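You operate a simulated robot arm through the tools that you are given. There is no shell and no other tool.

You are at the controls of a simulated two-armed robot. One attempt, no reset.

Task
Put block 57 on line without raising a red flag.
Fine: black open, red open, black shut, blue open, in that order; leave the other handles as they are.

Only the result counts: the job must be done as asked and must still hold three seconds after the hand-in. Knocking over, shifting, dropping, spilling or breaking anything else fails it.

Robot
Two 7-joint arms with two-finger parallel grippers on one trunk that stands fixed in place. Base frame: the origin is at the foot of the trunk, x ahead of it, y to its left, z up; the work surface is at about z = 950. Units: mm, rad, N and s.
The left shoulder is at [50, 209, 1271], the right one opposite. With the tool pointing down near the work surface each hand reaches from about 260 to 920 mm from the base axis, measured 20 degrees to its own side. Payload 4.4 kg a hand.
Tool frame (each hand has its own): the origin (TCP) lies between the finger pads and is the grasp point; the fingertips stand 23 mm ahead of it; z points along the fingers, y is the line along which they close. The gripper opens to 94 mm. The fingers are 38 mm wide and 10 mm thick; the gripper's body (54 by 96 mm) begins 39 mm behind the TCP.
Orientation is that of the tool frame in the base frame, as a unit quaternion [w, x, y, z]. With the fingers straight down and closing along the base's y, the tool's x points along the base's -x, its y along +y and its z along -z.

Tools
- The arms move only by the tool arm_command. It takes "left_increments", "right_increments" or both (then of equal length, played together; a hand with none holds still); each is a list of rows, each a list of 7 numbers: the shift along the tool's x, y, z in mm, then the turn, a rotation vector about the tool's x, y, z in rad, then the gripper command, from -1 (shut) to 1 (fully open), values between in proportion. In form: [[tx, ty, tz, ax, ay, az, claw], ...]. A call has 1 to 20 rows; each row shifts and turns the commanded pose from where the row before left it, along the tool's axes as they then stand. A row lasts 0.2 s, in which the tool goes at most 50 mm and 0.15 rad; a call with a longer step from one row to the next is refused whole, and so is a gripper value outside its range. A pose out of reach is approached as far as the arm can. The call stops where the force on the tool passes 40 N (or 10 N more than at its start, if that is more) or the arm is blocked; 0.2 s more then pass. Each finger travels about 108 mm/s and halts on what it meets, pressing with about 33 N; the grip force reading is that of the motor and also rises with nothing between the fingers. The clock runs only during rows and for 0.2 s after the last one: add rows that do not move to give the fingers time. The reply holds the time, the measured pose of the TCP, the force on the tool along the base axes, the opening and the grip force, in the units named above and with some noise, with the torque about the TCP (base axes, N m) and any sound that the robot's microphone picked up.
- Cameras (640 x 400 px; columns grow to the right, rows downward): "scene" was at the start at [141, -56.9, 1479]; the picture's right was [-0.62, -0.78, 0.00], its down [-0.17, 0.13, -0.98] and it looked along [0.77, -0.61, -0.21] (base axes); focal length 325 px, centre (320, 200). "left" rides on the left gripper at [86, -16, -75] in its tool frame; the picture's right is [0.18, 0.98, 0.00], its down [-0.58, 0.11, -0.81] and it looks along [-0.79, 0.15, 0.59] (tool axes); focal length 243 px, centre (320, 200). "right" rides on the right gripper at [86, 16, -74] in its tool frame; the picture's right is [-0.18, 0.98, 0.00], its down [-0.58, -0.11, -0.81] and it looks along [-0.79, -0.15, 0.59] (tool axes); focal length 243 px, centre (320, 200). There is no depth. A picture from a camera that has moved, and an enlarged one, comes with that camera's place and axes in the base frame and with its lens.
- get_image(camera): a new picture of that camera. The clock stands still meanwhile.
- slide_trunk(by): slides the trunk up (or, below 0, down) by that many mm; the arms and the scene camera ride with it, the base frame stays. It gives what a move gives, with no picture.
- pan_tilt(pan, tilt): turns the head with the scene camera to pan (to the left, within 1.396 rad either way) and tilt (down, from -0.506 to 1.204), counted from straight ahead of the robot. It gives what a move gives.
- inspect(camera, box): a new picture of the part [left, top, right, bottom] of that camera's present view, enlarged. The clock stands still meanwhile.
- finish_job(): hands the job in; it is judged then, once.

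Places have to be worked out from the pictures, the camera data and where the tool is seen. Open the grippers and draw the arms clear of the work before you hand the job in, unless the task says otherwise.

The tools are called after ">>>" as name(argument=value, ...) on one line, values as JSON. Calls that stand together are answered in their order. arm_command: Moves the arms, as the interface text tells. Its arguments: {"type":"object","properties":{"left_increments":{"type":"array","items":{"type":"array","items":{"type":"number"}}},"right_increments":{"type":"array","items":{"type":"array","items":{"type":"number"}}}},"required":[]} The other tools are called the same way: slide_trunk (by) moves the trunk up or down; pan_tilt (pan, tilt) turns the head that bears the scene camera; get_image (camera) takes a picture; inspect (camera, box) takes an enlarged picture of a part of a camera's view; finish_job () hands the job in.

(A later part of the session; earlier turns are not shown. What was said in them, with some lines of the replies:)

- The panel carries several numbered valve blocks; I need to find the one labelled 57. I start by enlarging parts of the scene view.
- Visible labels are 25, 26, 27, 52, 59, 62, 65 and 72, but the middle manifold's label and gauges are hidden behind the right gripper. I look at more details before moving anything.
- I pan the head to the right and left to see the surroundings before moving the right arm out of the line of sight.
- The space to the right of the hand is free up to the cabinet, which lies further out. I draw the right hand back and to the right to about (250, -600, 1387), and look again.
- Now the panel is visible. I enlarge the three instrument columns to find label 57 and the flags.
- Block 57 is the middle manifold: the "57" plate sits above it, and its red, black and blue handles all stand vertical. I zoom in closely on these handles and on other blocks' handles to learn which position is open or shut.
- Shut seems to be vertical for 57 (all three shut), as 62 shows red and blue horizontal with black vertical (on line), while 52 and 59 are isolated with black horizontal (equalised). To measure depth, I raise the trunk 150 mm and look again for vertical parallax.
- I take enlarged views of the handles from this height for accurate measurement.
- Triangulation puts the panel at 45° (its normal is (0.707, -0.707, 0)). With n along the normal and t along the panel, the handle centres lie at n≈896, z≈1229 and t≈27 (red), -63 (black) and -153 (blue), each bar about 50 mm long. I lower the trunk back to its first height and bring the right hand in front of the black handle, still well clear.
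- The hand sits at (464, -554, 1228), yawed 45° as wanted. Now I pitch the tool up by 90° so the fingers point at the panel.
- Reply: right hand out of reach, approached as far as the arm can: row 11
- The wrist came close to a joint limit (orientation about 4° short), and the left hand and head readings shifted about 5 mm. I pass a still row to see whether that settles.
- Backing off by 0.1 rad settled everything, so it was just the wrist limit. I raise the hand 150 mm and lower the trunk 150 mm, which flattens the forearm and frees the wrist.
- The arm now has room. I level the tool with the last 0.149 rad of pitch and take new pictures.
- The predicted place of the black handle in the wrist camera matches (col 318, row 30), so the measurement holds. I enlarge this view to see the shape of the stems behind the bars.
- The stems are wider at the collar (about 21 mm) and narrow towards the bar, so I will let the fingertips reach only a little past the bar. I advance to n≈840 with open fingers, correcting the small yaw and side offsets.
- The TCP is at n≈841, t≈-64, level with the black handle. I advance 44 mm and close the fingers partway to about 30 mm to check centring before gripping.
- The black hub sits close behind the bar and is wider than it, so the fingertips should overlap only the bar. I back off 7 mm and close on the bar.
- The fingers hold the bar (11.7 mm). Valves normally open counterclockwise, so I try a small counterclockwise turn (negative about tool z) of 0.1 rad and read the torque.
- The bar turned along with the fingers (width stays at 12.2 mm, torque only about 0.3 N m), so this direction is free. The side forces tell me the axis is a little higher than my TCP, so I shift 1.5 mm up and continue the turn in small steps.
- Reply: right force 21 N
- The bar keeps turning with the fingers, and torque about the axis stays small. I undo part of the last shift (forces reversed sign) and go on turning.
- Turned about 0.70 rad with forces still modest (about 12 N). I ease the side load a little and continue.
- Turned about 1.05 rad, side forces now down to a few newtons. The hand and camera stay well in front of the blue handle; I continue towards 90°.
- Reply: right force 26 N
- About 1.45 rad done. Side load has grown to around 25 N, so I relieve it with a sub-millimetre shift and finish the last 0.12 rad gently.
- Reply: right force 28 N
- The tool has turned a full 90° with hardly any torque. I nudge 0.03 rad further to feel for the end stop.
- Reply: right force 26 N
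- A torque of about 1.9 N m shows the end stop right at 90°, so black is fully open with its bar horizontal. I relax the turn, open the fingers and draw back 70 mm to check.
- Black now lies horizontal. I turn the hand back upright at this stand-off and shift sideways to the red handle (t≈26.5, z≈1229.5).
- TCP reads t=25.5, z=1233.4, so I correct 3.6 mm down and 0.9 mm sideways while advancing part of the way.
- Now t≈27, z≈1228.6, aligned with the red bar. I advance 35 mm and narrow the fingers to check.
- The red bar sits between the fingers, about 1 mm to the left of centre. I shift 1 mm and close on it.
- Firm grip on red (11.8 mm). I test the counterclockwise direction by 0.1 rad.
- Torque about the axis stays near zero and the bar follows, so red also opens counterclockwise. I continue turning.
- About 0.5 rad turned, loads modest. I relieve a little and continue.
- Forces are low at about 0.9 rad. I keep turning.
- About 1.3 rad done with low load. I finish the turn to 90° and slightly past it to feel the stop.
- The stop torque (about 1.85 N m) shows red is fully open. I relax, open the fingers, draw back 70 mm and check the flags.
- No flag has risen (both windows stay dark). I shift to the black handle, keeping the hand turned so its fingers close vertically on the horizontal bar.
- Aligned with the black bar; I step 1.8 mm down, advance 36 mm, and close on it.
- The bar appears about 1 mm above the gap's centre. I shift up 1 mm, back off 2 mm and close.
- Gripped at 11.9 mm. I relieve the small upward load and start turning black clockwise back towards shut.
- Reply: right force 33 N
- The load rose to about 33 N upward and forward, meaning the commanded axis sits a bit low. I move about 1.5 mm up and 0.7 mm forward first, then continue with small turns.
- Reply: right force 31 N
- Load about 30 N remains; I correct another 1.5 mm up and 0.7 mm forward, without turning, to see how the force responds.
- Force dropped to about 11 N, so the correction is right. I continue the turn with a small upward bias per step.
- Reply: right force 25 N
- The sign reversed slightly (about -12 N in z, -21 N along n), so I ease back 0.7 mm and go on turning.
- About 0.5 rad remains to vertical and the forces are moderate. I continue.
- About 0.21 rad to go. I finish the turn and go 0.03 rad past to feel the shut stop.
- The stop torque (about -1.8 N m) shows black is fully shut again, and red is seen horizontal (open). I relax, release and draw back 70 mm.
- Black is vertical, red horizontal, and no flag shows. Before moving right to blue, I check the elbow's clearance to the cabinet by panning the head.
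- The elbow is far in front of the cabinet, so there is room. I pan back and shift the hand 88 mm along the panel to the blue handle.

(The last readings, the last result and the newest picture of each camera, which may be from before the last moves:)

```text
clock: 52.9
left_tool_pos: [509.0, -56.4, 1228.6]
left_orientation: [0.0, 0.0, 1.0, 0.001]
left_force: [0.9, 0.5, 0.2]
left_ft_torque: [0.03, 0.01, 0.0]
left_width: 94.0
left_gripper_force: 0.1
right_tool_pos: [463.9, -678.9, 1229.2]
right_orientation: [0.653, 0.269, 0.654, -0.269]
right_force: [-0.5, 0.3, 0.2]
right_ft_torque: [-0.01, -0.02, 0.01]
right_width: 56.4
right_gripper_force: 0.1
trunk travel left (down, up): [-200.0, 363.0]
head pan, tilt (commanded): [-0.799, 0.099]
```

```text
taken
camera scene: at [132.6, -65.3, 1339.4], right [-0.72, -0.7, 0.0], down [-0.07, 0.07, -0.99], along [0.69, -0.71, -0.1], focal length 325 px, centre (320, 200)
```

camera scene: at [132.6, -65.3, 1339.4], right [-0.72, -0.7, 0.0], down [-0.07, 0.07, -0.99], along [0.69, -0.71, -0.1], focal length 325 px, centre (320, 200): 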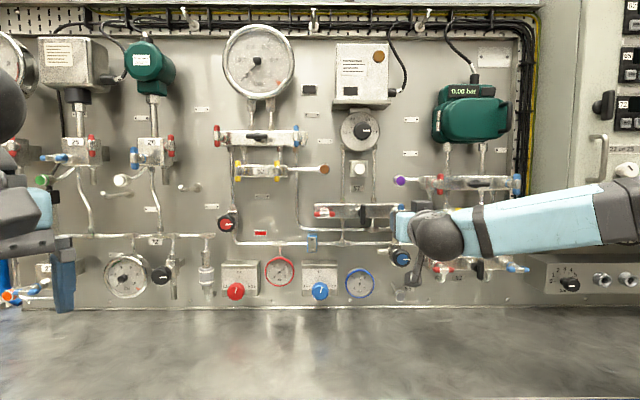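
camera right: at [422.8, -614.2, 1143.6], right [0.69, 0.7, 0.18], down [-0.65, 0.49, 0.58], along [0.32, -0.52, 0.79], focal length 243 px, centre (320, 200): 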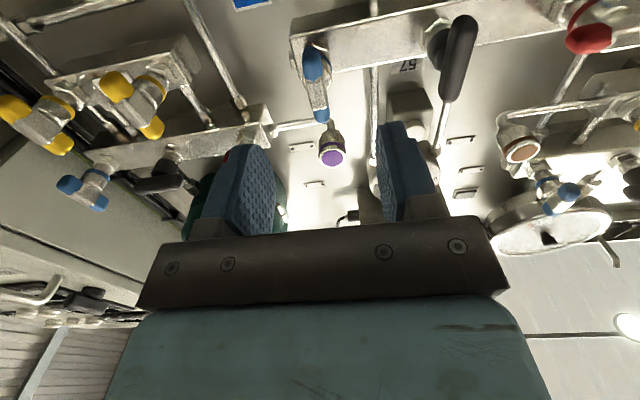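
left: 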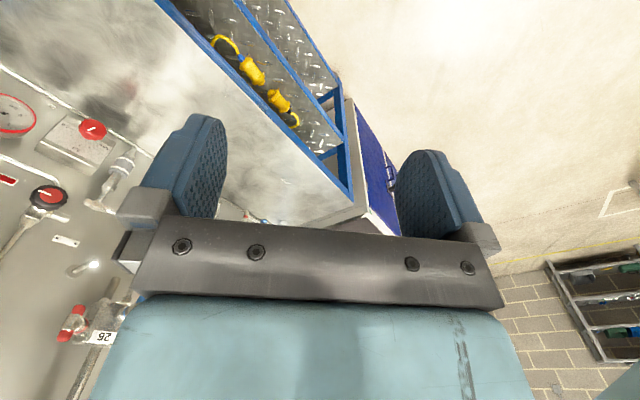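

The hand is at t≈-152. I zoom the scene view to verify that black stands vertical and red horizontal, with no flags, before touching blue.

>>> inspect(camera="scene", box=[300, 130, 420, 250])

>>> inspect(camera="scene", box=[200, 20, 440, 150])

>>> arm_command(right_increments=[[0, -2, 0, 0, 0, 0, 0.2], [0, 0, 35, 0, 0, 0, 0.2], [0, 0, 0, 0, 0, 0, 0.2]])

>>> get_image(camera="right")

```text
3.33 times, centred on (360, 190) of scene
camera zoom: at [132.6, -65.3, 1339.4], right [-0.72, -0.7, 0.0], down [-0.07, 0.07, -0.99], along [0.69, -0.71, -0.1], focal length 1084 px, centre (187, 233)
```

zoom: 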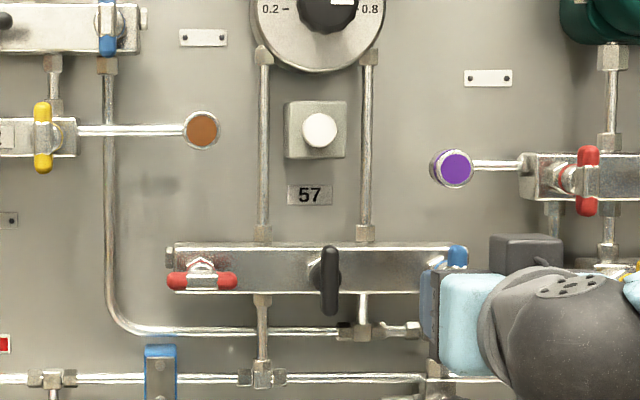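

```text
2.67 times, centred on (320, 85) of scene
camera zoom: at [132.6, -65.3, 1339.4], right [-0.72, -0.7, 0.0], down [-0.07, 0.07, -0.99], along [0.69, -0.71, -0.1], focal length 867 px, centre (320, 507)
```

zoom: 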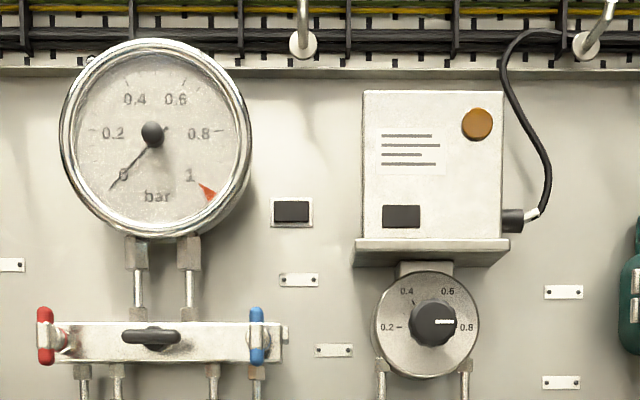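

```text
clock: 53.7
left_tool_pos: [507.6, -53.5, 1229.6]
left_orientation: [0.001, -0.001, 1.0, -0.002]
left_force: [-0.2, 1.3, 0.2]
left_ft_torque: [-0.04, 0.0, -0.03]
left_width: 94.1
left_gripper_force: 0.0
right_tool_pos: [485.1, -704.0, 1231.8]
right_orientation: [0.654, 0.269, 0.654, -0.269]
right_force: [-0.3, 0.2, 0.5]
right_ft_torque: [0.03, 0.01, 0.01]
right_width: 56.4
right_gripper_force: 0.0
trunk travel left (down, up): [-200.0, 363.0]
head pan, tilt (commanded): [-0.799, 0.099]
```

```text
taken
camera right: at [445.4, -638.6, 1147.1], right [0.69, 0.7, 0.18], down [-0.65, 0.49, 0.58], along [0.32, -0.52, 0.79], focal length 243 px, centre (320, 200)
```

right: 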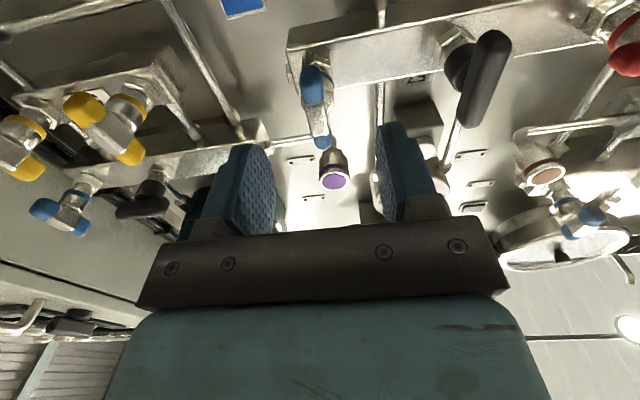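

Red is horizontal, black vertical, and the windows stay dark. I now advance onto the blue bar and narrow the fingers.

>>> arm_command(right_increments=[[1.2, 0, 18, 0, 0, 0, 0.2], [0, 0, 18, 0, 0, 0, 0.2], [0, 0, 0, 0, 0, 0, -0.36], [0, 0, 0, 0, 0, 0, -0.36]])

>>> inspect(camera="right", box=[220, 80, 420, 240])

```text
clock: 54.7
left_tool_pos: [508.2, -56.6, 1228.3]
left_orientation: [0.001, 0.0, 1.0, 0.0]
left_force: [0.1, 0.1, -0.3]
left_ft_torque: [-0.02, 0.0, 0.0]
left_width: 94.2
left_gripper_force: 0.0
right_tool_pos: [513.9, -716.3, 1232.2]
right_orientation: [0.653, 0.271, 0.654, -0.27]
right_force: [-5.5, -8.2, 3.1]
right_ft_torque: [-0.17, 0.21, -0.18]
right_width: 34.6
right_gripper_force: 4.7
right hand out of reach, approached as far as the arm can: row 1, 2
trunk travel left (down, up): [-200.0, 363.0]
head pan, tilt (commanded): [-0.799, 0.099]
```

```text
2.50 times, centred on (320, 160) of right
camera zoom: at [472.9, -651.0, 1146.5], right [0.69, 0.7, 0.19], down [-0.65, 0.49, 0.58], along [0.31, -0.52, 0.79], focal length 606 px, centre (320, 300)
```

zoom: 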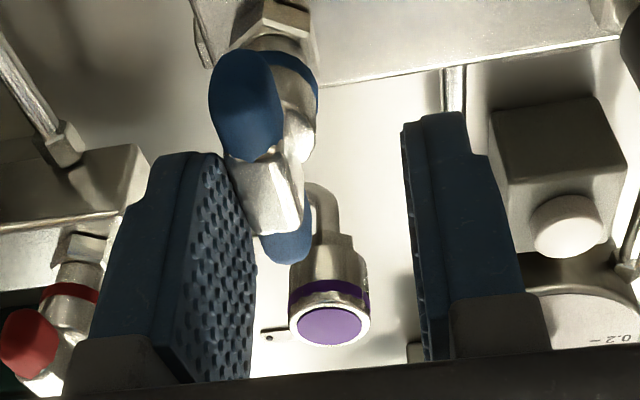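

The arm reported the pose as out of reach: the hand slid about 11 mm toward +t and the left finger lightly touches the blue bar. I open the fingers and draw straight back to look at the arm's configuration.

>>> arm_command(right_increments=[[0, 0, 0, 0, 0, 0, 0.3], [0, 0, 0, 0, 0, 0, 0.3], [0, 0, -20, 0, 0, 0, 0.3], [0, 0, -25, 0, 0, 0, 0.3], [0, 0, -25, 0, 0, 0, 0.3], [0, 0, 0, 0, 0, 0, 0.3]])

>>> pan_tilt(pan=-1.2, tilt=0.25)

>>> get_image(camera="scene")

>>> get_image(camera="right")

```text
clock: 56.1
left_tool_pos: [508.1, -57.6, 1229.4]
left_orientation: [0.0, 0.0, 1.0, 0.0]
left_force: [-1.2, -0.7, -0.1]
left_ft_torque: [-0.02, 0.05, 0.01]
left_width: 93.8
left_gripper_force: 0.1
right_tool_pos: [466.5, -663.9, 1230.5]
right_orientation: [0.653, 0.27, 0.654, -0.269]
right_force: [-0.2, -0.4, 0.4]
right_ft_torque: [0.01, -0.04, -0.01]
right_width: 61.1
right_gripper_force: 0.0
trunk travel left (down, up): [-200.0, 363.0]
head pan, tilt (commanded): [-0.799, 0.099]
```

```text
clock: 56.9
left_tool_pos: [508.5, -56.2, 1229.3]
left_orientation: [0.0, -0.001, 1.0, 0.0]
left_force: [0.7, 0.7, 0.1]
left_ft_torque: [0.01, 0.01, -0.04]
left_width: 93.9
left_gripper_force: 0.0
right_tool_pos: [467.4, -664.1, 1230.0]
right_orientation: [0.653, 0.27, 0.655, -0.269]
right_force: [-1.0, 0.4, 0.4]
right_ft_torque: [0.0, 0.02, -0.02]
right_width: 61.0
right_gripper_force: 0.0
trunk travel left (down, up): [-200.0, 363.0]
head pan, tilt (commanded): [-1.201, 0.25]
```

```text
taken
camera scene: at [101.9, -86.0, 1325.6], right [-0.93, -0.36, 0.0], down [-0.09, 0.23, -0.97], along [0.35, -0.9, -0.25], focal length 325 px, centre (320, 200)
```

scene: 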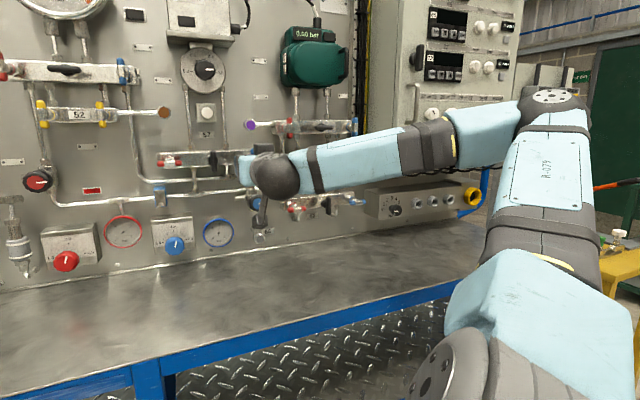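

```text
taken
camera right: at [426.3, -599.5, 1145.3], right [0.69, 0.7, 0.18], down [-0.65, 0.49, 0.58], along [0.32, -0.52, 0.79], focal length 243 px, centre (320, 200)
```

right: 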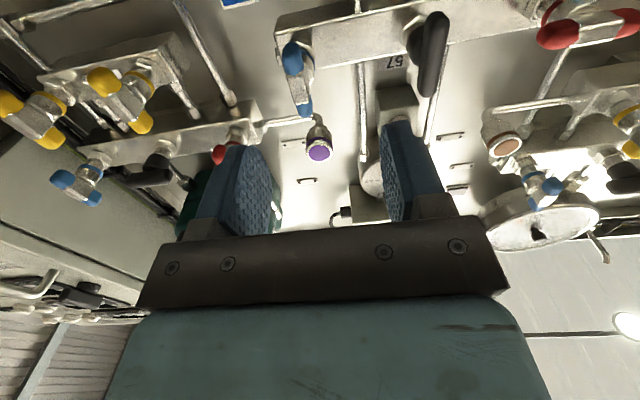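

The limit may lie in the wrist roll, so I test with the fingers fully open: roll 0.3 rad counterclockwise first, shift to t≈-154, and advance again. A slight roll in the opening direction would do no harm when gripping.

>>> arm_command(right_increments=[[0, 0, 0, 0, 0, -0.15, 1], [0, 0, 0, 0, 0, -0.15, 1], [4.4, -14.3, 0, 0, 0, 0, 1], [0, 0, 26, 0, 0, 0, 1], [0, 0, 16, 0, 0, 0, 1], [0, 0, 0, 0, 0, 0, 1]])

```text
clock: 58.3
left_tool_pos: [508.9, -55.4, 1227.9]
left_orientation: [0.001, 0.0, 1.0, 0.001]
left_force: [0.7, -0.2, -0.1]
left_ft_torque: [-0.01, 0.02, -0.01]
left_width: 94.0
left_gripper_force: 0.1
right_tool_pos: [485.6, -702.5, 1233.4]
right_orientation: [0.606, 0.169, 0.687, -0.365]
right_force: [0.2, -0.5, 0.3]
right_ft_torque: [0.02, -0.02, 0.01]
right_width: 94.0
right_gripper_force: 0.0
trunk travel left (down, up): [-200.0, 363.0]
head pan, tilt (commanded): [-1.201, 0.25]
```

No limit at n≈840 with this roll. I advance further in steps, watching for the limit.

>>> arm_command(right_increments=[[2.6, 0.8, 10, 0, 0, 0, 1], [0, 0, 14, 0, 0, 0, 1], [0, 0, 13, 0, 0, 0, 1], [0, 0, 0, 0, 0, 0, 1]])

>>> get_image(camera="right")

```text
clock: 59.3
left_tool_pos: [507.8, -54.8, 1227.5]
left_orientation: [0.0, -0.001, 1.0, -0.001]
left_force: [-0.2, 0.4, 0.0]
left_ft_torque: [-0.01, 0.0, 0.0]
left_width: 94.4
left_gripper_force: 0.0
right_tool_pos: [517.4, -723.4, 1234.0]
right_orientation: [0.605, 0.169, 0.688, -0.364]
right_force: [0.1, -0.2, 0.0]
right_ft_torque: [0.01, 0.0, -0.01]
right_width: 94.1
right_gripper_force: 0.0
right hand out of reach, approached as far as the arm can: row 1, 2
trunk travel left (down, up): [-200.0, 363.0]
head pan, tilt (commanded): [-1.201, 0.25]
```

```text
taken
camera right: at [459.1, -675.3, 1147.2], right [0.7, 0.7, -0.11], down [-0.52, 0.62, 0.59], along [0.49, -0.35, 0.8], focal length 243 px, centre (320, 200)
```

right: 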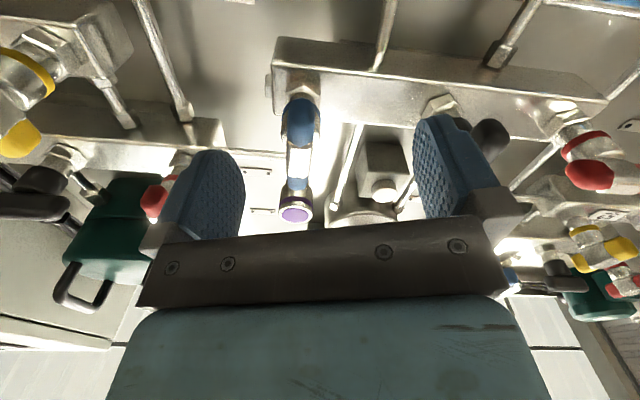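

The hand settled at n≈877 but about 8 mm short in t, so the limit is not roll. I test whether yawing the tool 0.15 rad toward -t (which moves the wrist away from the limit) makes the spot reachable.

>>> arm_command(right_increments=[[0, 0, 0, 0.143, 0.044, 0, 1], [0, 0, 0, 0, 0, 0, 1]])

```text
clock: 59.9
left_tool_pos: [507.2, -57.5, 1227.9]
left_orientation: [0.0, 0.0, 1.0, 0.0]
left_force: [0.2, -0.9, 0.8]
left_ft_torque: [-0.03, -0.01, 0.02]
left_width: 94.1
left_gripper_force: 0.1
right_tool_pos: [516.4, -721.5, 1232.9]
right_orientation: [0.577, 0.221, 0.672, -0.408]
right_force: [-0.6, 0.0, -0.3]
right_ft_torque: [0.01, -0.03, 0.0]
right_width: 93.6
right_gripper_force: 0.0
trunk travel left (down, up): [-200.0, 363.0]
head pan, tilt (commanded): [-1.201, 0.25]
```

The yawed pose is accepted. Now I shift 9 mm in -t and 3 mm down to the blue axis and see whether it stays in reach.

>>> arm_command(right_increments=[[2.8, -3.8, 1.2, 0, 0, 0, 1], [2.8, -3.8, 1.1, 0, 0, 0, 1], [0, 0, 0, 0, 0, 0, 1]])

>>> get_image(camera="right")

```text
clock: 60.7
left_tool_pos: [507.4, -56.2, 1229.6]
left_orientation: [0.0, -0.001, 1.0, 0.0]
left_force: [-0.2, 0.1, -0.9]
left_ft_torque: [0.0, -0.01, 0.01]
left_width: 94.1
left_gripper_force: 0.1
right_tool_pos: [512.0, -729.6, 1229.6]
right_orientation: [0.577, 0.219, 0.673, -0.408]
right_force: [0.3, -0.6, -0.5]
right_ft_torque: [0.0, 0.04, 0.02]
right_width: 94.0
right_gripper_force: 0.1
trunk travel left (down, up): [-200.0, 363.0]
head pan, tilt (commanded): [-1.201, 0.25]
```

```text
taken
camera right: at [460.3, -674.3, 1143.4], right [0.8, 0.59, -0.11], down [-0.43, 0.69, 0.59], along [0.43, -0.42, 0.8], focal length 243 px, centre (320, 200)
```

right: 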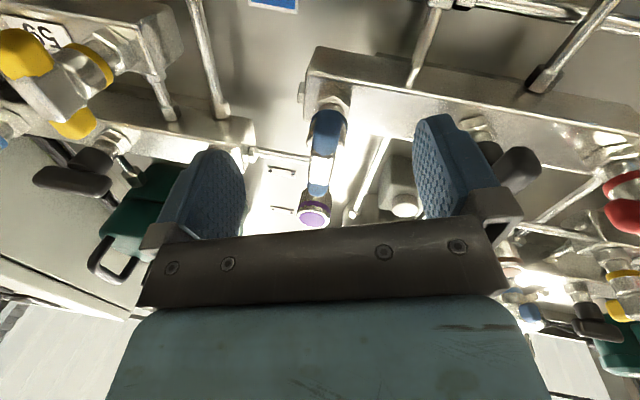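

Now the blue axis is reachable with the tool yawed about 8.5° (t≈-154, n≈878). I narrow the fingers and roll back 0.3 rad so the pads are parallel to the vertical blue bar.

>>> arm_command(right_increments=[[0, 0, 0, 0, 0, 0, 0.2], [0, 0, 0, 0, 0, 0, 0.2], [0, 0, 0, 0, 0, 0.1, 0.2], [0, 0, 0, 0, 0, 0.1, 0.2], [0, 0, 0, 0, 0, 0.1, 0.2], [0, 0, 0, 0, 0, 0, 0.2]])

>>> inspect(camera="right", box=[200, 60, 440, 240])

```text
clock: 62.1
left_tool_pos: [507.4, -55.6, 1229.0]
left_orientation: [0.0, -0.001, 1.0, 0.0]
left_force: [0.4, 0.0, -0.3]
left_ft_torque: [0.01, -0.01, 0.01]
left_width: 93.9
left_gripper_force: 0.1
right_tool_pos: [512.1, -728.1, 1230.7]
right_orientation: [0.632, 0.319, 0.631, -0.317]
right_force: [0.1, 0.2, -0.1]
right_ft_torque: [-0.04, 0.02, 0.01]
right_width: 56.5
right_gripper_force: 0.1
trunk travel left (down, up): [-200.0, 363.0]
head pan, tilt (commanded): [-1.201, 0.25]
```

```text
2.22 times, centred on (320, 150) of right
camera zoom: at [482.0, -658.2, 1144.7], right [0.79, 0.59, 0.19], down [-0.57, 0.58, 0.58], along [0.23, -0.56, 0.79], focal length 539 px, centre (320, 311)
```

zoom: 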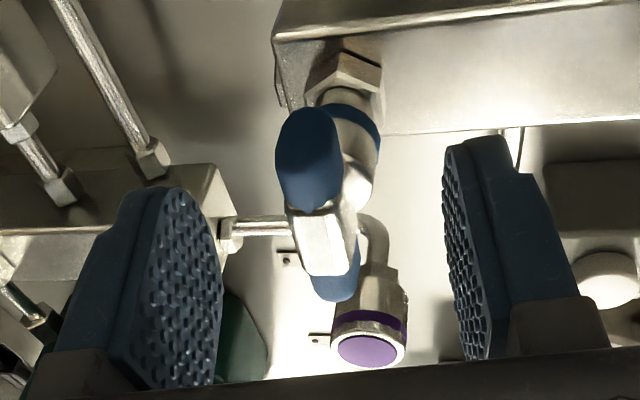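

The bar lies near the gap's centre line at its depth. I close partway to 26 mm and look again before gripping.

>>> arm_command(right_increments=[[0.5, 0.5, 0, 0, 0, 0, -0.2], [0, 0, 0, 0, 0, 0, -0.45], [0, 0, 0, 0, 0, 0, -0.45]])

>>> inspect(camera="right", box=[220, 80, 420, 240])

```text
clock: 62.9
left_tool_pos: [507.8, -55.4, 1229.8]
left_orientation: [0.0, 0.0, 1.0, 0.0]
left_force: [-0.2, -0.3, 0.1]
left_ft_torque: [-0.02, 0.0, -0.02]
left_width: 94.1
left_gripper_force: 0.1
right_tool_pos: [513.6, -728.9, 1230.0]
right_orientation: [0.632, 0.318, 0.632, -0.318]
right_force: [0.0, 0.0, 0.3]
right_ft_torque: [-0.01, -0.02, -0.03]
right_width: 25.8
right_gripper_force: 0.0
trunk travel left (down, up): [-200.0, 363.0]
head pan, tilt (commanded): [-1.201, 0.25]
```

```text
2.50 times, centred on (320, 160) of right
camera zoom: at [481.9, -658.4, 1144.3], right [0.79, 0.59, 0.18], down [-0.57, 0.58, 0.58], along [0.23, -0.56, 0.79], focal length 606 px, centre (320, 300)
```

zoom: 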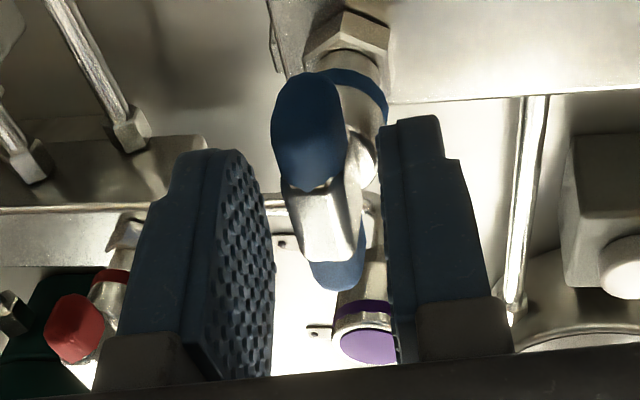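

The bar is well placed between the pads. I close on it and read the forces.

>>> arm_command(right_increments=[[0, 0, 0, 0, 0, 0, -0.65], [0, 0, 0, 0, 0, 0, -1], [0, 0, 0, 0, 0, 0, -1]])

>>> inspect(camera="right", box=[220, 80, 420, 240])

```text
clock: 63.7
left_tool_pos: [508.8, -55.2, 1228.6]
left_orientation: [-0.001, 0.0, 1.0, 0.0]
left_force: [-0.2, -1.1, 0.1]
left_ft_torque: [-0.03, 0.01, 0.01]
left_width: 94.0
left_gripper_force: 0.0
right_tool_pos: [511.6, -729.1, 1229.8]
right_orientation: [0.631, 0.317, 0.633, -0.317]
right_force: [1.7, 2.5, -1.8]
right_ft_torque: [-0.12, -0.16, 0.78]
right_width: 13.8
right_gripper_force: 44.6
trunk travel left (down, up): [-200.0, 363.0]
head pan, tilt (commanded): [-1.201, 0.25]
```

```text
2.50 times, centred on (320, 160) of right
camera zoom: at [482.3, -658.0, 1144.2], right [0.79, 0.59, 0.18], down [-0.57, 0.58, 0.58], along [0.23, -0.56, 0.79], focal length 606 px, centre (320, 300)
```

zoom: 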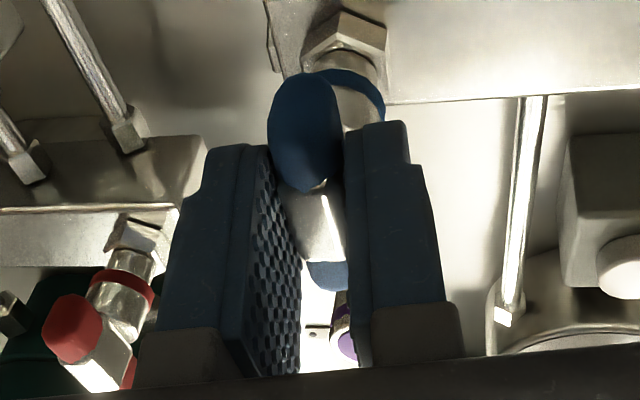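

Grip is good (13.8 mm because of the yaw) with only a few newtons. I turn 0.1 rad counterclockwise about the tool axis as a test.

>>> arm_command(right_increments=[[0, 0, 0, 0, 0, -0.05, -1], [0, 0, 0, 0, 0, -0.05, -1], [0, 0, 0, 0, 0, 0, -1]])

>>> inspect(camera="right", box=[220, 80, 420, 240])

```text
clock: 64.5
left_tool_pos: [508.7, -55.9, 1228.0]
left_orientation: [-0.001, 0.001, 1.0, 0.0]
left_force: [-0.3, 0.5, 0.3]
left_ft_torque: [0.0, -0.02, -0.01]
left_width: 93.9
left_gripper_force: 0.1
right_tool_pos: [512.0, -727.5, 1228.6]
right_orientation: [0.614, 0.285, 0.648, -0.349]
right_force: [-2.5, 6.5, -6.5]
right_ft_torque: [-0.78, -0.78, 0.8]
right_width: 13.8
right_gripper_force: 44.9
trunk travel left (down, up): [-200.0, 363.0]
head pan, tilt (commanded): [-1.201, 0.25]
```

```text
2.50 times, centred on (320, 160) of right
camera zoom: at [475.1, -663.1, 1143.1], right [0.8, 0.59, 0.08], down [-0.52, 0.62, 0.59], along [0.3, -0.52, 0.8], focal length 606 px, centre (320, 300)
```

zoom: 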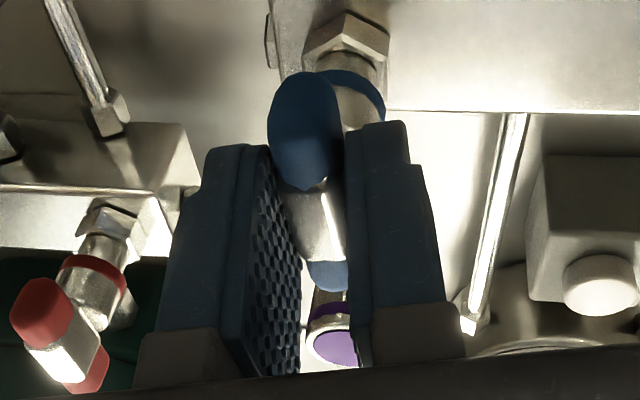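

No resisting torque about the valve axis and the bar follows, so blue also opens counterclockwise. I continue in steps.

>>> arm_command(right_increments=[[0.3, 0, -0.2, 0, 0, -0.1, -1], [0, 0, 0, 0, 0, -0.1, -1], [0, 0, 0, 0, 0, -0.1, -1], [0, 0, 0, 0, 0, 0, -1]])

```text
clock: 65.5
left_tool_pos: [507.6, -55.2, 1228.8]
left_orientation: [0.001, 0.0, 1.0, -0.001]
left_force: [0.1, -0.5, 0.3]
left_ft_torque: [0.01, -0.01, -0.04]
left_width: 94.1
left_gripper_force: 0.0
right_tool_pos: [512.9, -729.3, 1230.0]
right_orientation: [0.556, 0.186, 0.682, -0.437]
right_force: [-7.7, 10.8, -6.6]
right_ft_torque: [-0.09, -0.12, 0.86]
right_width: 13.7
right_gripper_force: 45.4
trunk travel left (down, up): [-200.0, 363.0]
head pan, tilt (commanded): [-1.201, 0.25]
```

About 0.4 rad turned, loads around 15 N, mostly along the normal. I back off 0.4 mm and continue.

>>> arm_command(right_increments=[[0.3, 0.1, -0.4, 0, 0, -0.1, -1], [0, 0, 0, 0, 0, -0.1, -1], [0, 0, 0, 0, 0, -0.1, -1], [0, 0, 0, 0, 0, 0, -1]])

```text
clock: 66.5
left_tool_pos: [507.1, -54.3, 1229.4]
left_orientation: [0.001, 0.001, 1.0, 0.0]
left_force: [0.5, -0.4, 0.4]
left_ft_torque: [-0.01, -0.03, -0.01]
left_width: 94.1
left_gripper_force: 0.0
right_tool_pos: [512.5, -727.7, 1230.4]
right_orientation: [0.485, 0.082, 0.702, -0.516]
right_force: [-5.3, 3.3, 2.3]
right_ft_torque: [0.44, 0.36, 0.36]
right_width: 13.4
right_gripper_force: 45.1
trunk travel left (down, up): [-200.0, 363.0]
head pan, tilt (commanded): [-1.201, 0.25]
```

Loads are small at about 0.7 rad. I keep turning.

>>> arm_command(right_increments=[[0, 0, 0, 0, 0, -0.1, -1], [0, 0, 0, 0, 0, -0.1, -1], [0, 0, 0, 0, 0, -0.1, -1], [0, 0, 0, 0, 0, 0, -1]])

>>> get_image(camera="right")

```text
clock: 67.5
left_tool_pos: [506.6, -54.7, 1229.0]
left_orientation: [0.001, 0.0, 1.0, -0.001]
left_force: [0.4, -0.2, -0.6]
left_ft_torque: [-0.01, 0.01, -0.02]
left_width: 94.0
left_gripper_force: 0.0
right_tool_pos: [512.1, -726.8, 1229.9]
right_orientation: [0.402, -0.023, 0.706, -0.583]
right_force: [-5.7, 1.3, 4.3]
right_ft_torque: [0.17, 0.34, 0.64]
right_width: 12.8
right_gripper_force: 44.6
trunk travel left (down, up): [-200.0, 363.0]
head pan, tilt (commanded): [-1.201, 0.25]
```

```text
taken
camera right: at [417.0, -704.7, 1170.7], right [0.55, 0.41, -0.73], down [-0.14, 0.9, 0.4], along [0.82, -0.12, 0.55], focal length 243 px, centre (320, 200)
```

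right: 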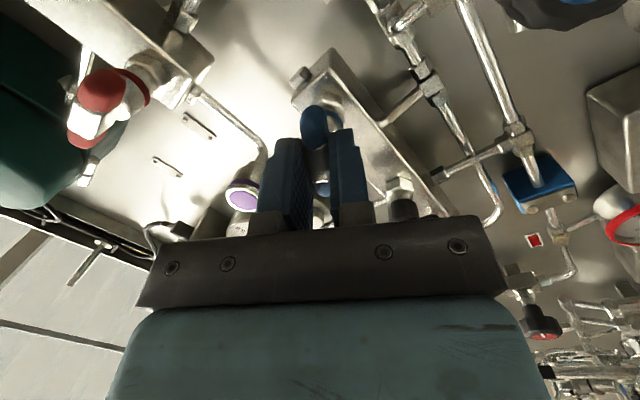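

About 1.0 rad done, loads below 8 N. I continue towards 90°.

>>> arm_command(right_increments=[[0, 0, 0, 0, 0, -0.1, -1], [0, 0, 0, 0, 0, -0.1, -1], [0, 0, 0, 0, 0, -0.1, -1], [0, 0, 0, 0, 0, -0.1, -1], [0, 0, 0, 0, 0, 0, -1]])

```text
clock: 68.7
left_tool_pos: [507.9, -54.8, 1230.2]
left_orientation: [-0.001, 0.0, 1.0, 0.0]
left_force: [0.2, 0.3, 0.6]
left_ft_torque: [-0.01, 0.02, 0.02]
left_width: 94.0
left_gripper_force: 0.0
right_tool_pos: [512.0, -727.2, 1230.1]
right_orientation: [0.278, -0.164, 0.687, -0.651]
right_force: [-1.6, 4.2, 7.1]
right_ft_torque: [0.25, 0.31, 0.86]
right_width: 12.3
right_gripper_force: 45.2
trunk travel left (down, up): [-200.0, 363.0]
head pan, tilt (commanded): [-1.201, 0.25]
```

About 1.4 rad done. I finish to 90° and 0.03 rad past to feel the stop.

>>> arm_command(right_increments=[[0, 0, 0, 0, 0, -0.085, -1], [0, 0, 0, 0, 0, -0.085, -1], [0, 0, 0, 0, 0, -0.03, -1], [0, 0, 0, 0, 0, 0, -1]])

>>> get_image(camera="right")

```text
clock: 69.7
left_tool_pos: [506.8, -54.4, 1229.2]
left_orientation: [0.001, 0.0, 1.0, -0.001]
left_force: [0.0, 0.6, 0.4]
left_ft_torque: [-0.03, -0.01, 0.0]
left_width: 94.0
left_gripper_force: 0.1
right_tool_pos: [511.1, -726.9, 1230.8]
right_orientation: [-0.213, 0.232, -0.668, 0.674]
right_force: [-4.1, 5.1, 8.7]
right_ft_torque: [1.13, -1.36, -0.43]
right_width: 12.5
right_gripper_force: 44.6
trunk travel left (down, up): [-200.0, 363.0]
head pan, tilt (commanded): [-1.201, 0.25]
```

```text
taken
camera right: at [398.4, -718.2, 1217.2], right [0.13, 0.09, -0.99], down [-0.01, 1.0, 0.09], along [0.99, 0.0, 0.13], focal length 243 px, centre (320, 200)
```

right: 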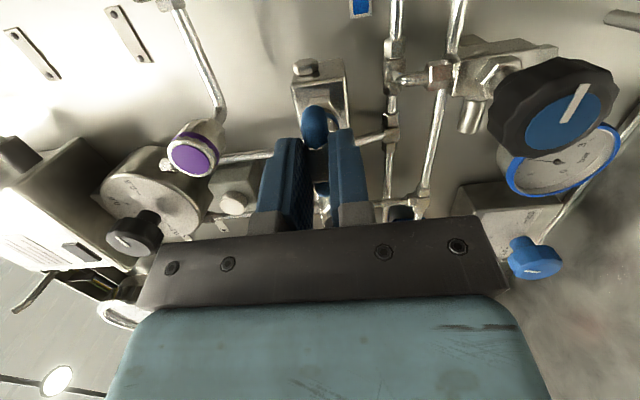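

The stop torque (about 1.8 N m) shows blue is fully open. I relax, open the fingers and draw back from the panel.

>>> arm_command(right_increments=[[0, 0, 0, 0, 0, 0.03, -1], [0, 0, 0, 0, 0, 0, -0.3], [0, 0, 0, 0, 0, 0, 0.2], [0, 0, 0, 0, 0, 0, 0.2], [0, 0, -20, 0, 0, 0, 0.2], [0, 0, -25, 0, 0, 0, 0.2], [0, 0, -30, 0, 0, 0, 0.2], [0, 0, -30, 0, 0, 0, 0.2], [0, 0, 0, 0, 0, 0, 0.2]])

>>> pan_tilt(pan=-0.8, tilt=0.1)

>>> get_image(camera="scene")

>>> get_image(camera="right")

```text
clock: 71.7
left_tool_pos: [508.7, -56.4, 1228.4]
left_orientation: [0.0, -0.001, 1.0, 0.0]
left_force: [0.5, 0.0, -0.1]
left_ft_torque: [-0.03, 0.02, 0.0]
left_width: 94.1
left_gripper_force: 0.0
right_tool_pos: [447.6, -645.3, 1225.9]
right_orientation: [0.222, -0.222, 0.672, -0.671]
right_force: [-0.2, -0.2, 0.7]
right_ft_torque: [0.0, 0.04, 0.0]
right_width: 56.4
right_gripper_force: 0.1
trunk travel left (down, up): [-200.0, 363.0]
head pan, tilt (commanded): [-1.201, 0.25]
```

```text
clock: 72.6
left_tool_pos: [509.0, -56.3, 1228.3]
left_orientation: [0.0, 0.001, 1.0, 0.0]
left_force: [0.3, 0.1, 0.2]
left_ft_torque: [-0.04, 0.0, 0.04]
left_width: 93.9
left_gripper_force: 0.0
right_tool_pos: [447.8, -644.6, 1226.6]
right_orientation: [0.223, -0.221, 0.671, -0.671]
right_force: [0.7, -0.3, 0.1]
right_ft_torque: [-0.01, -0.01, 0.05]
right_width: 56.5
right_gripper_force: 0.1
trunk travel left (down, up): [-200.0, 363.0]
head pan, tilt (commanded): [-0.799, 0.099]
```

```text
taken
camera scene: at [132.2, -65.0, 1339.5], right [-0.72, -0.7, 0.0], down [-0.07, 0.07, -0.99], along [0.69, -0.71, -0.1], focal length 325 px, centre (320, 200)
```

scene: 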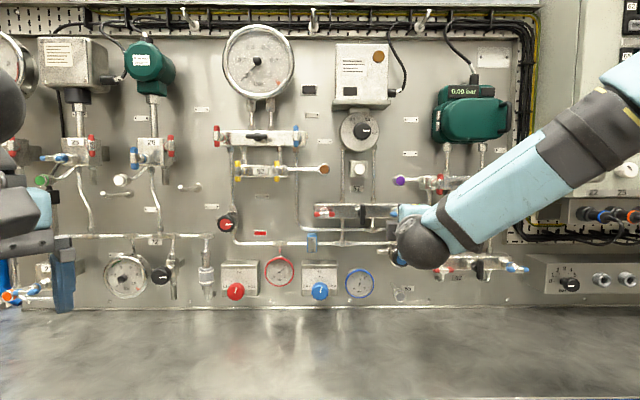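

```text
taken
camera right: at [335.4, -635.1, 1211.3], right [0.15, 0.11, -0.98], down [-0.01, 0.99, 0.11], along [0.99, 0.0, 0.15], focal length 243 px, centre (320, 200)
```

right: 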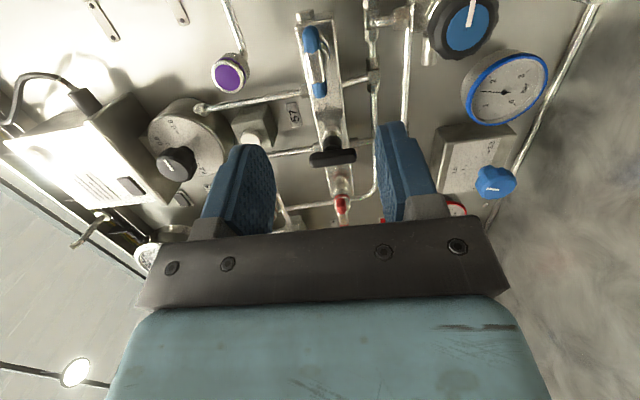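

All three handles look right in the wrist view: blue and red horizontal, black upright. I draw the hand further back and roll it upright, then check the panel again.

>>> arm_command(right_increments=[[0, 0, -35, 0, 0, 0, 0.2], [0, 0, -35, 0, 0, 0, 0.2], [0, 0, 0, 0, 0, 0.1428, 1], [0, 0, 0, 0, 0, 0.1428, 1], [0, 0, 0, 0, 0, 0.1428, 1], [0, 0, 0, 0, 0, 0.1428, 1], [0, 0, 0, 0, 0, 0.1428, 1], [0, 0, 0, 0, 0, 0.1428, 1], [0, 0, 0, 0, 0, 0.1428, 1], [0, 0, 0, 0, 0, 0.1428, 1], [0, 0, 0, 0, 0, 0.1428, 1], [0, 0, 0, 0, 0, 0.1428, 1], [0, 0, 0, 0, 0, 0.1428, 1], [0, 0, 0, 0, 0, 0, 1]])

>>> get_image(camera="scene")

>>> get_image(camera="right")

```text
clock: 75.6
left_tool_pos: [508.8, -56.9, 1228.3]
left_orientation: [0.0, 0.0, 1.0, 0.0]
left_force: [0.7, -0.1, 0.5]
left_ft_torque: [0.02, 0.01, 0.01]
left_width: 94.0
left_gripper_force: 0.1
right_tool_pos: [406.9, -588.7, 1228.6]
right_orientation: [0.632, 0.318, 0.631, -0.317]
right_force: [0.1, -0.1, 0.0]
right_ft_torque: [0.03, 0.01, 0.0]
right_width: 94.2
right_gripper_force: 0.1
trunk travel left (down, up): [-200.0, 363.0]
head pan, tilt (commanded): [-0.799, 0.099]
```

```text
taken
camera scene: at [132.1, -64.6, 1339.5], right [-0.72, -0.7, 0.0], down [-0.07, 0.07, -1.0], along [0.69, -0.71, -0.1], focal length 325 px, centre (320, 200)
```

scene: 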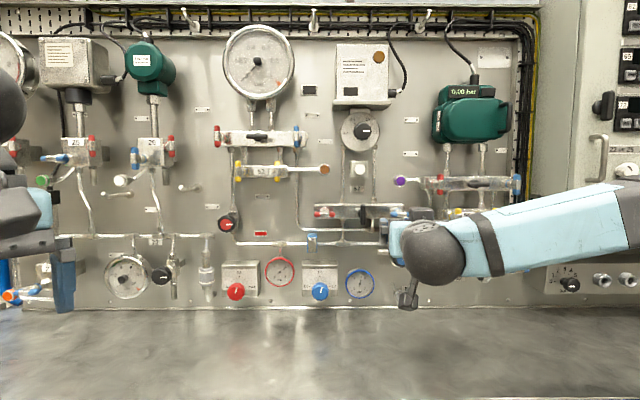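

```text
taken
camera right: at [377.7, -518.2, 1143.2], right [0.79, 0.59, 0.19], down [-0.57, 0.58, 0.58], along [0.23, -0.56, 0.79], focal length 243 px, centre (320, 200)
```

right: 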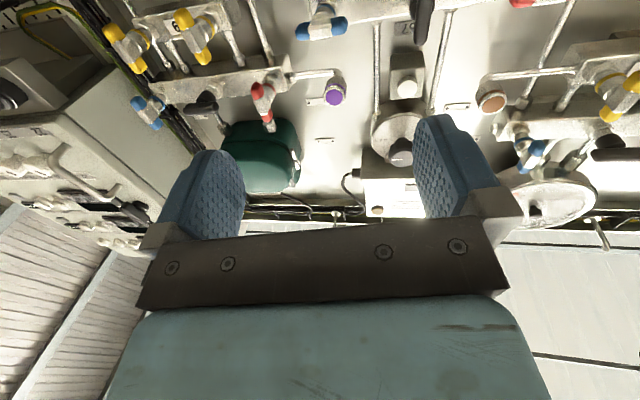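

I enlarge the block and instrument in the scene view to verify the final state.

>>> inspect(camera="scene", box=[300, 130, 420, 250])

>>> inspect(camera="scene", box=[200, 20, 520, 150])

>>> inspect(camera="right", box=[280, 0, 540, 110])

```text
3.33 times, centred on (360, 190) of scene
camera zoom: at [132.1, -64.6, 1339.5], right [-0.72, -0.7, 0.0], down [-0.07, 0.07, -1.0], along [0.69, -0.71, -0.1], focal length 1084 px, centre (187, 233)
```

zoom: 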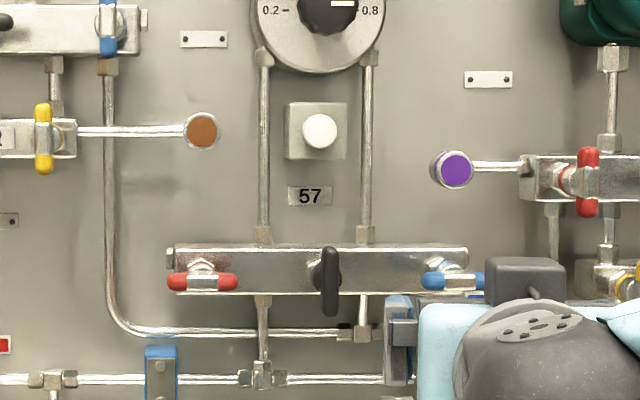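

```text
2.00 times, centred on (360, 85) of scene
camera zoom: at [132.1, -64.6, 1339.5], right [-0.72, -0.7, 0.0], down [-0.07, 0.07, -1.0], along [0.69, -0.71, -0.1], focal length 650 px, centre (240, 430)
```

zoom: 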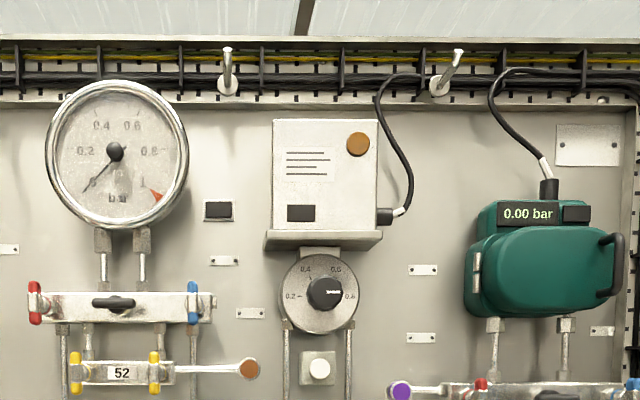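

```text
2.46 times, centred on (410, 55) of right
camera zoom: at [377.7, -518.2, 1143.2], right [0.79, 0.59, 0.19], down [-0.57, 0.58, 0.58], along [0.23, -0.56, 0.79], focal length 597 px, centre (98, 557)
```

zoom: 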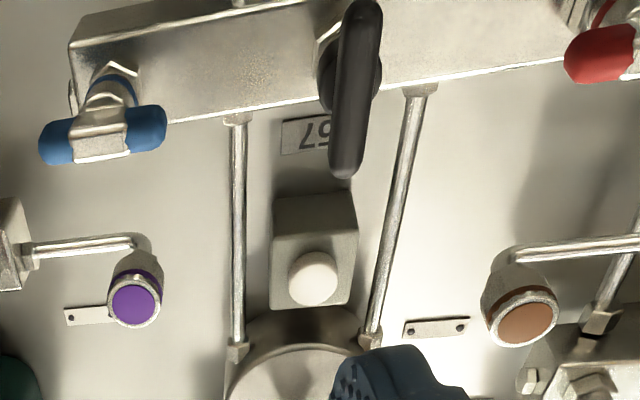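

Red and blue lie horizontal (open), black is vertical (shut), and both flag windows remain dark. I pitch the hand down and draw it well back from the panel.

>>> arm_command(right_increments=[[0, 0, 0, 0, 0.1428, 0, 1], [0, 0, 0, 0, 0.1428, 0, 1], [0, 0, 0, 0, 0.1428, 0, 1], [0, 0, 0, 0, 0.1428, 0, 1], [0, 0, 0, 0, 0.1428, 0, 1], [0, 0, 0, 0, 0.1428, 0, 1], [0, 0, 0, 0, 0.1428, 0, 1], [0, 0, 0, 0, 0.1428, 0, 1], [0, 0, 0, 0, 0.1428, 0, 1], [0, 0, 0, 0, 0.1428, 0, 1], [0, 0, 0, 0, 0.1428, 0, 1], [30, 0, 0, 0, 0, 0, 1], [40, 0, 0, 0, 0, 0, 1], [40, 0, 0, 0, 0, 0, 1], [0, 0, 0, 0, 0, 0, 1]])

>>> get_image(camera="scene")

```text
clock: 78.8
left_tool_pos: [508.7, -56.2, 1229.1]
left_orientation: [0.0, 0.001, 1.0, -0.001]
left_force: [-0.2, -0.1, 0.0]
left_ft_torque: [0.05, -0.01, 0.02]
left_width: 94.1
left_gripper_force: 0.1
right_tool_pos: [342.3, -500.1, 1229.7]
right_orientation: [-0.001, 0.45, 0.893, 0.0]
right_force: [-0.8, -0.1, -0.8]
right_ft_torque: [-0.02, 0.04, 0.01]
right_width: 94.1
right_gripper_force: 0.0
trunk travel left (down, up): [-200.0, 363.0]
head pan, tilt (commanded): [-0.799, 0.099]
```

```text
taken
camera scene: at [132.6, -65.1, 1339.4], right [-0.72, -0.7, 0.0], down [-0.07, 0.07, -0.99], along [0.69, -0.71, -0.1], focal length 325 px, centre (320, 200)
```

scene: 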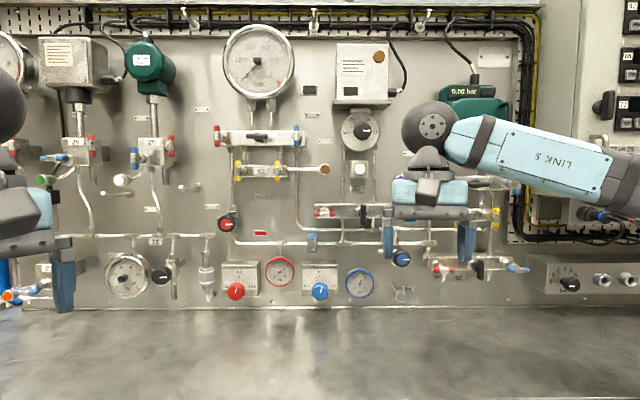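

The right hand is now about 300 mm clear of the handles. One last enlarged check of the neighbouring blocks and gauges before handing in.

>>> inspect(camera="scene", box=[210, 190, 420, 310])

>>> inspect(camera="scene", box=[370, 160, 540, 310])

>>> inspect(camera="scene", box=[280, 40, 420, 180])

```text
3.05 times, centred on (315, 250) of scene
camera zoom: at [132.6, -65.1, 1339.4], right [-0.72, -0.7, 0.0], down [-0.07, 0.07, -0.99], along [0.69, -0.71, -0.1], focal length 991 px, centre (335, 48)
```

zoom: 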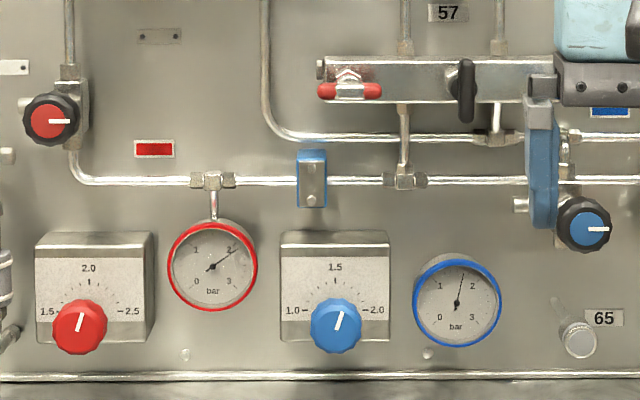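

```text
2.67 times, centred on (455, 235) of scene
camera zoom: at [132.6, -65.1, 1339.4], right [-0.72, -0.7, 0.0], down [-0.07, 0.07, -0.99], along [0.69, -0.71, -0.1], focal length 867 px, centre (-40, 107)
```

zoom: 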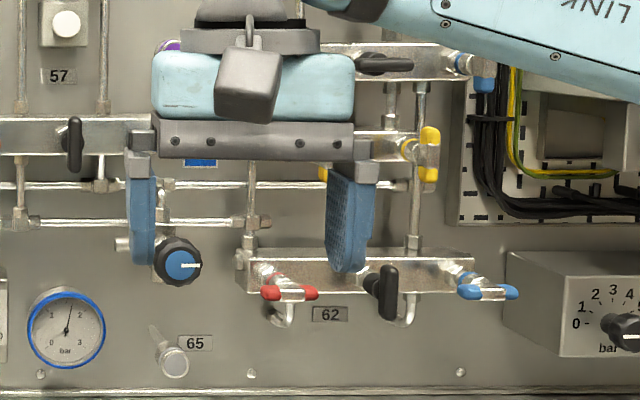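

```text
2.86 times, centred on (350, 110) of scene
camera zoom: at [132.6, -65.1, 1339.4], right [-0.72, -0.7, 0.0], down [-0.07, 0.07, -0.99], along [0.69, -0.71, -0.1], focal length 929 px, centre (234, 457)
```

zoom: 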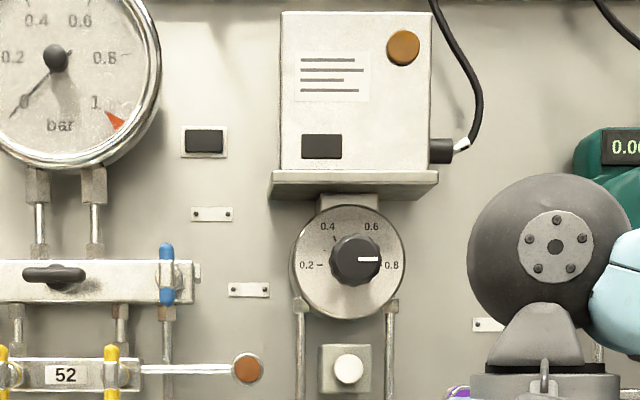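

Everything matches the job: on block 57 red and blue are open and black is shut. No flag has risen, the neighbouring handles and knobs are unchanged, both grippers are open and the arms are clear. I hand the job in.

>>> finish_job()

```text
The job is handed in.
```

Block 57 is on line. I turned its handles in the order you gave: black open, red open, black shut, blue open. Each one reached its end stop.

- **Final state:** red and blue are open (horizontal) and black is shut (vertical). The flag windows were still dark in the last pictures before hand-in.
- **Other handles:** the ones on blocks 52, 59 and 62 that I could see in the last views stand as they did at the start. The right hand partly hid block 59.
- **Contact with blue:** on the first try the arm could not reach the spot, and one finger touched the blue handle lightly, at about 10 N. The handle did not move. I backed off and approached again with the tool at a slight angle.
- **Arms:** both grippers are open. The right hand is about 300 mm clear of the handles. I did not move the left arm on its own; it only rode with the trunk, which I left 150 mm lower than at the start.

The hand-in gave no verdict, so I don't know the result of the three-second check.
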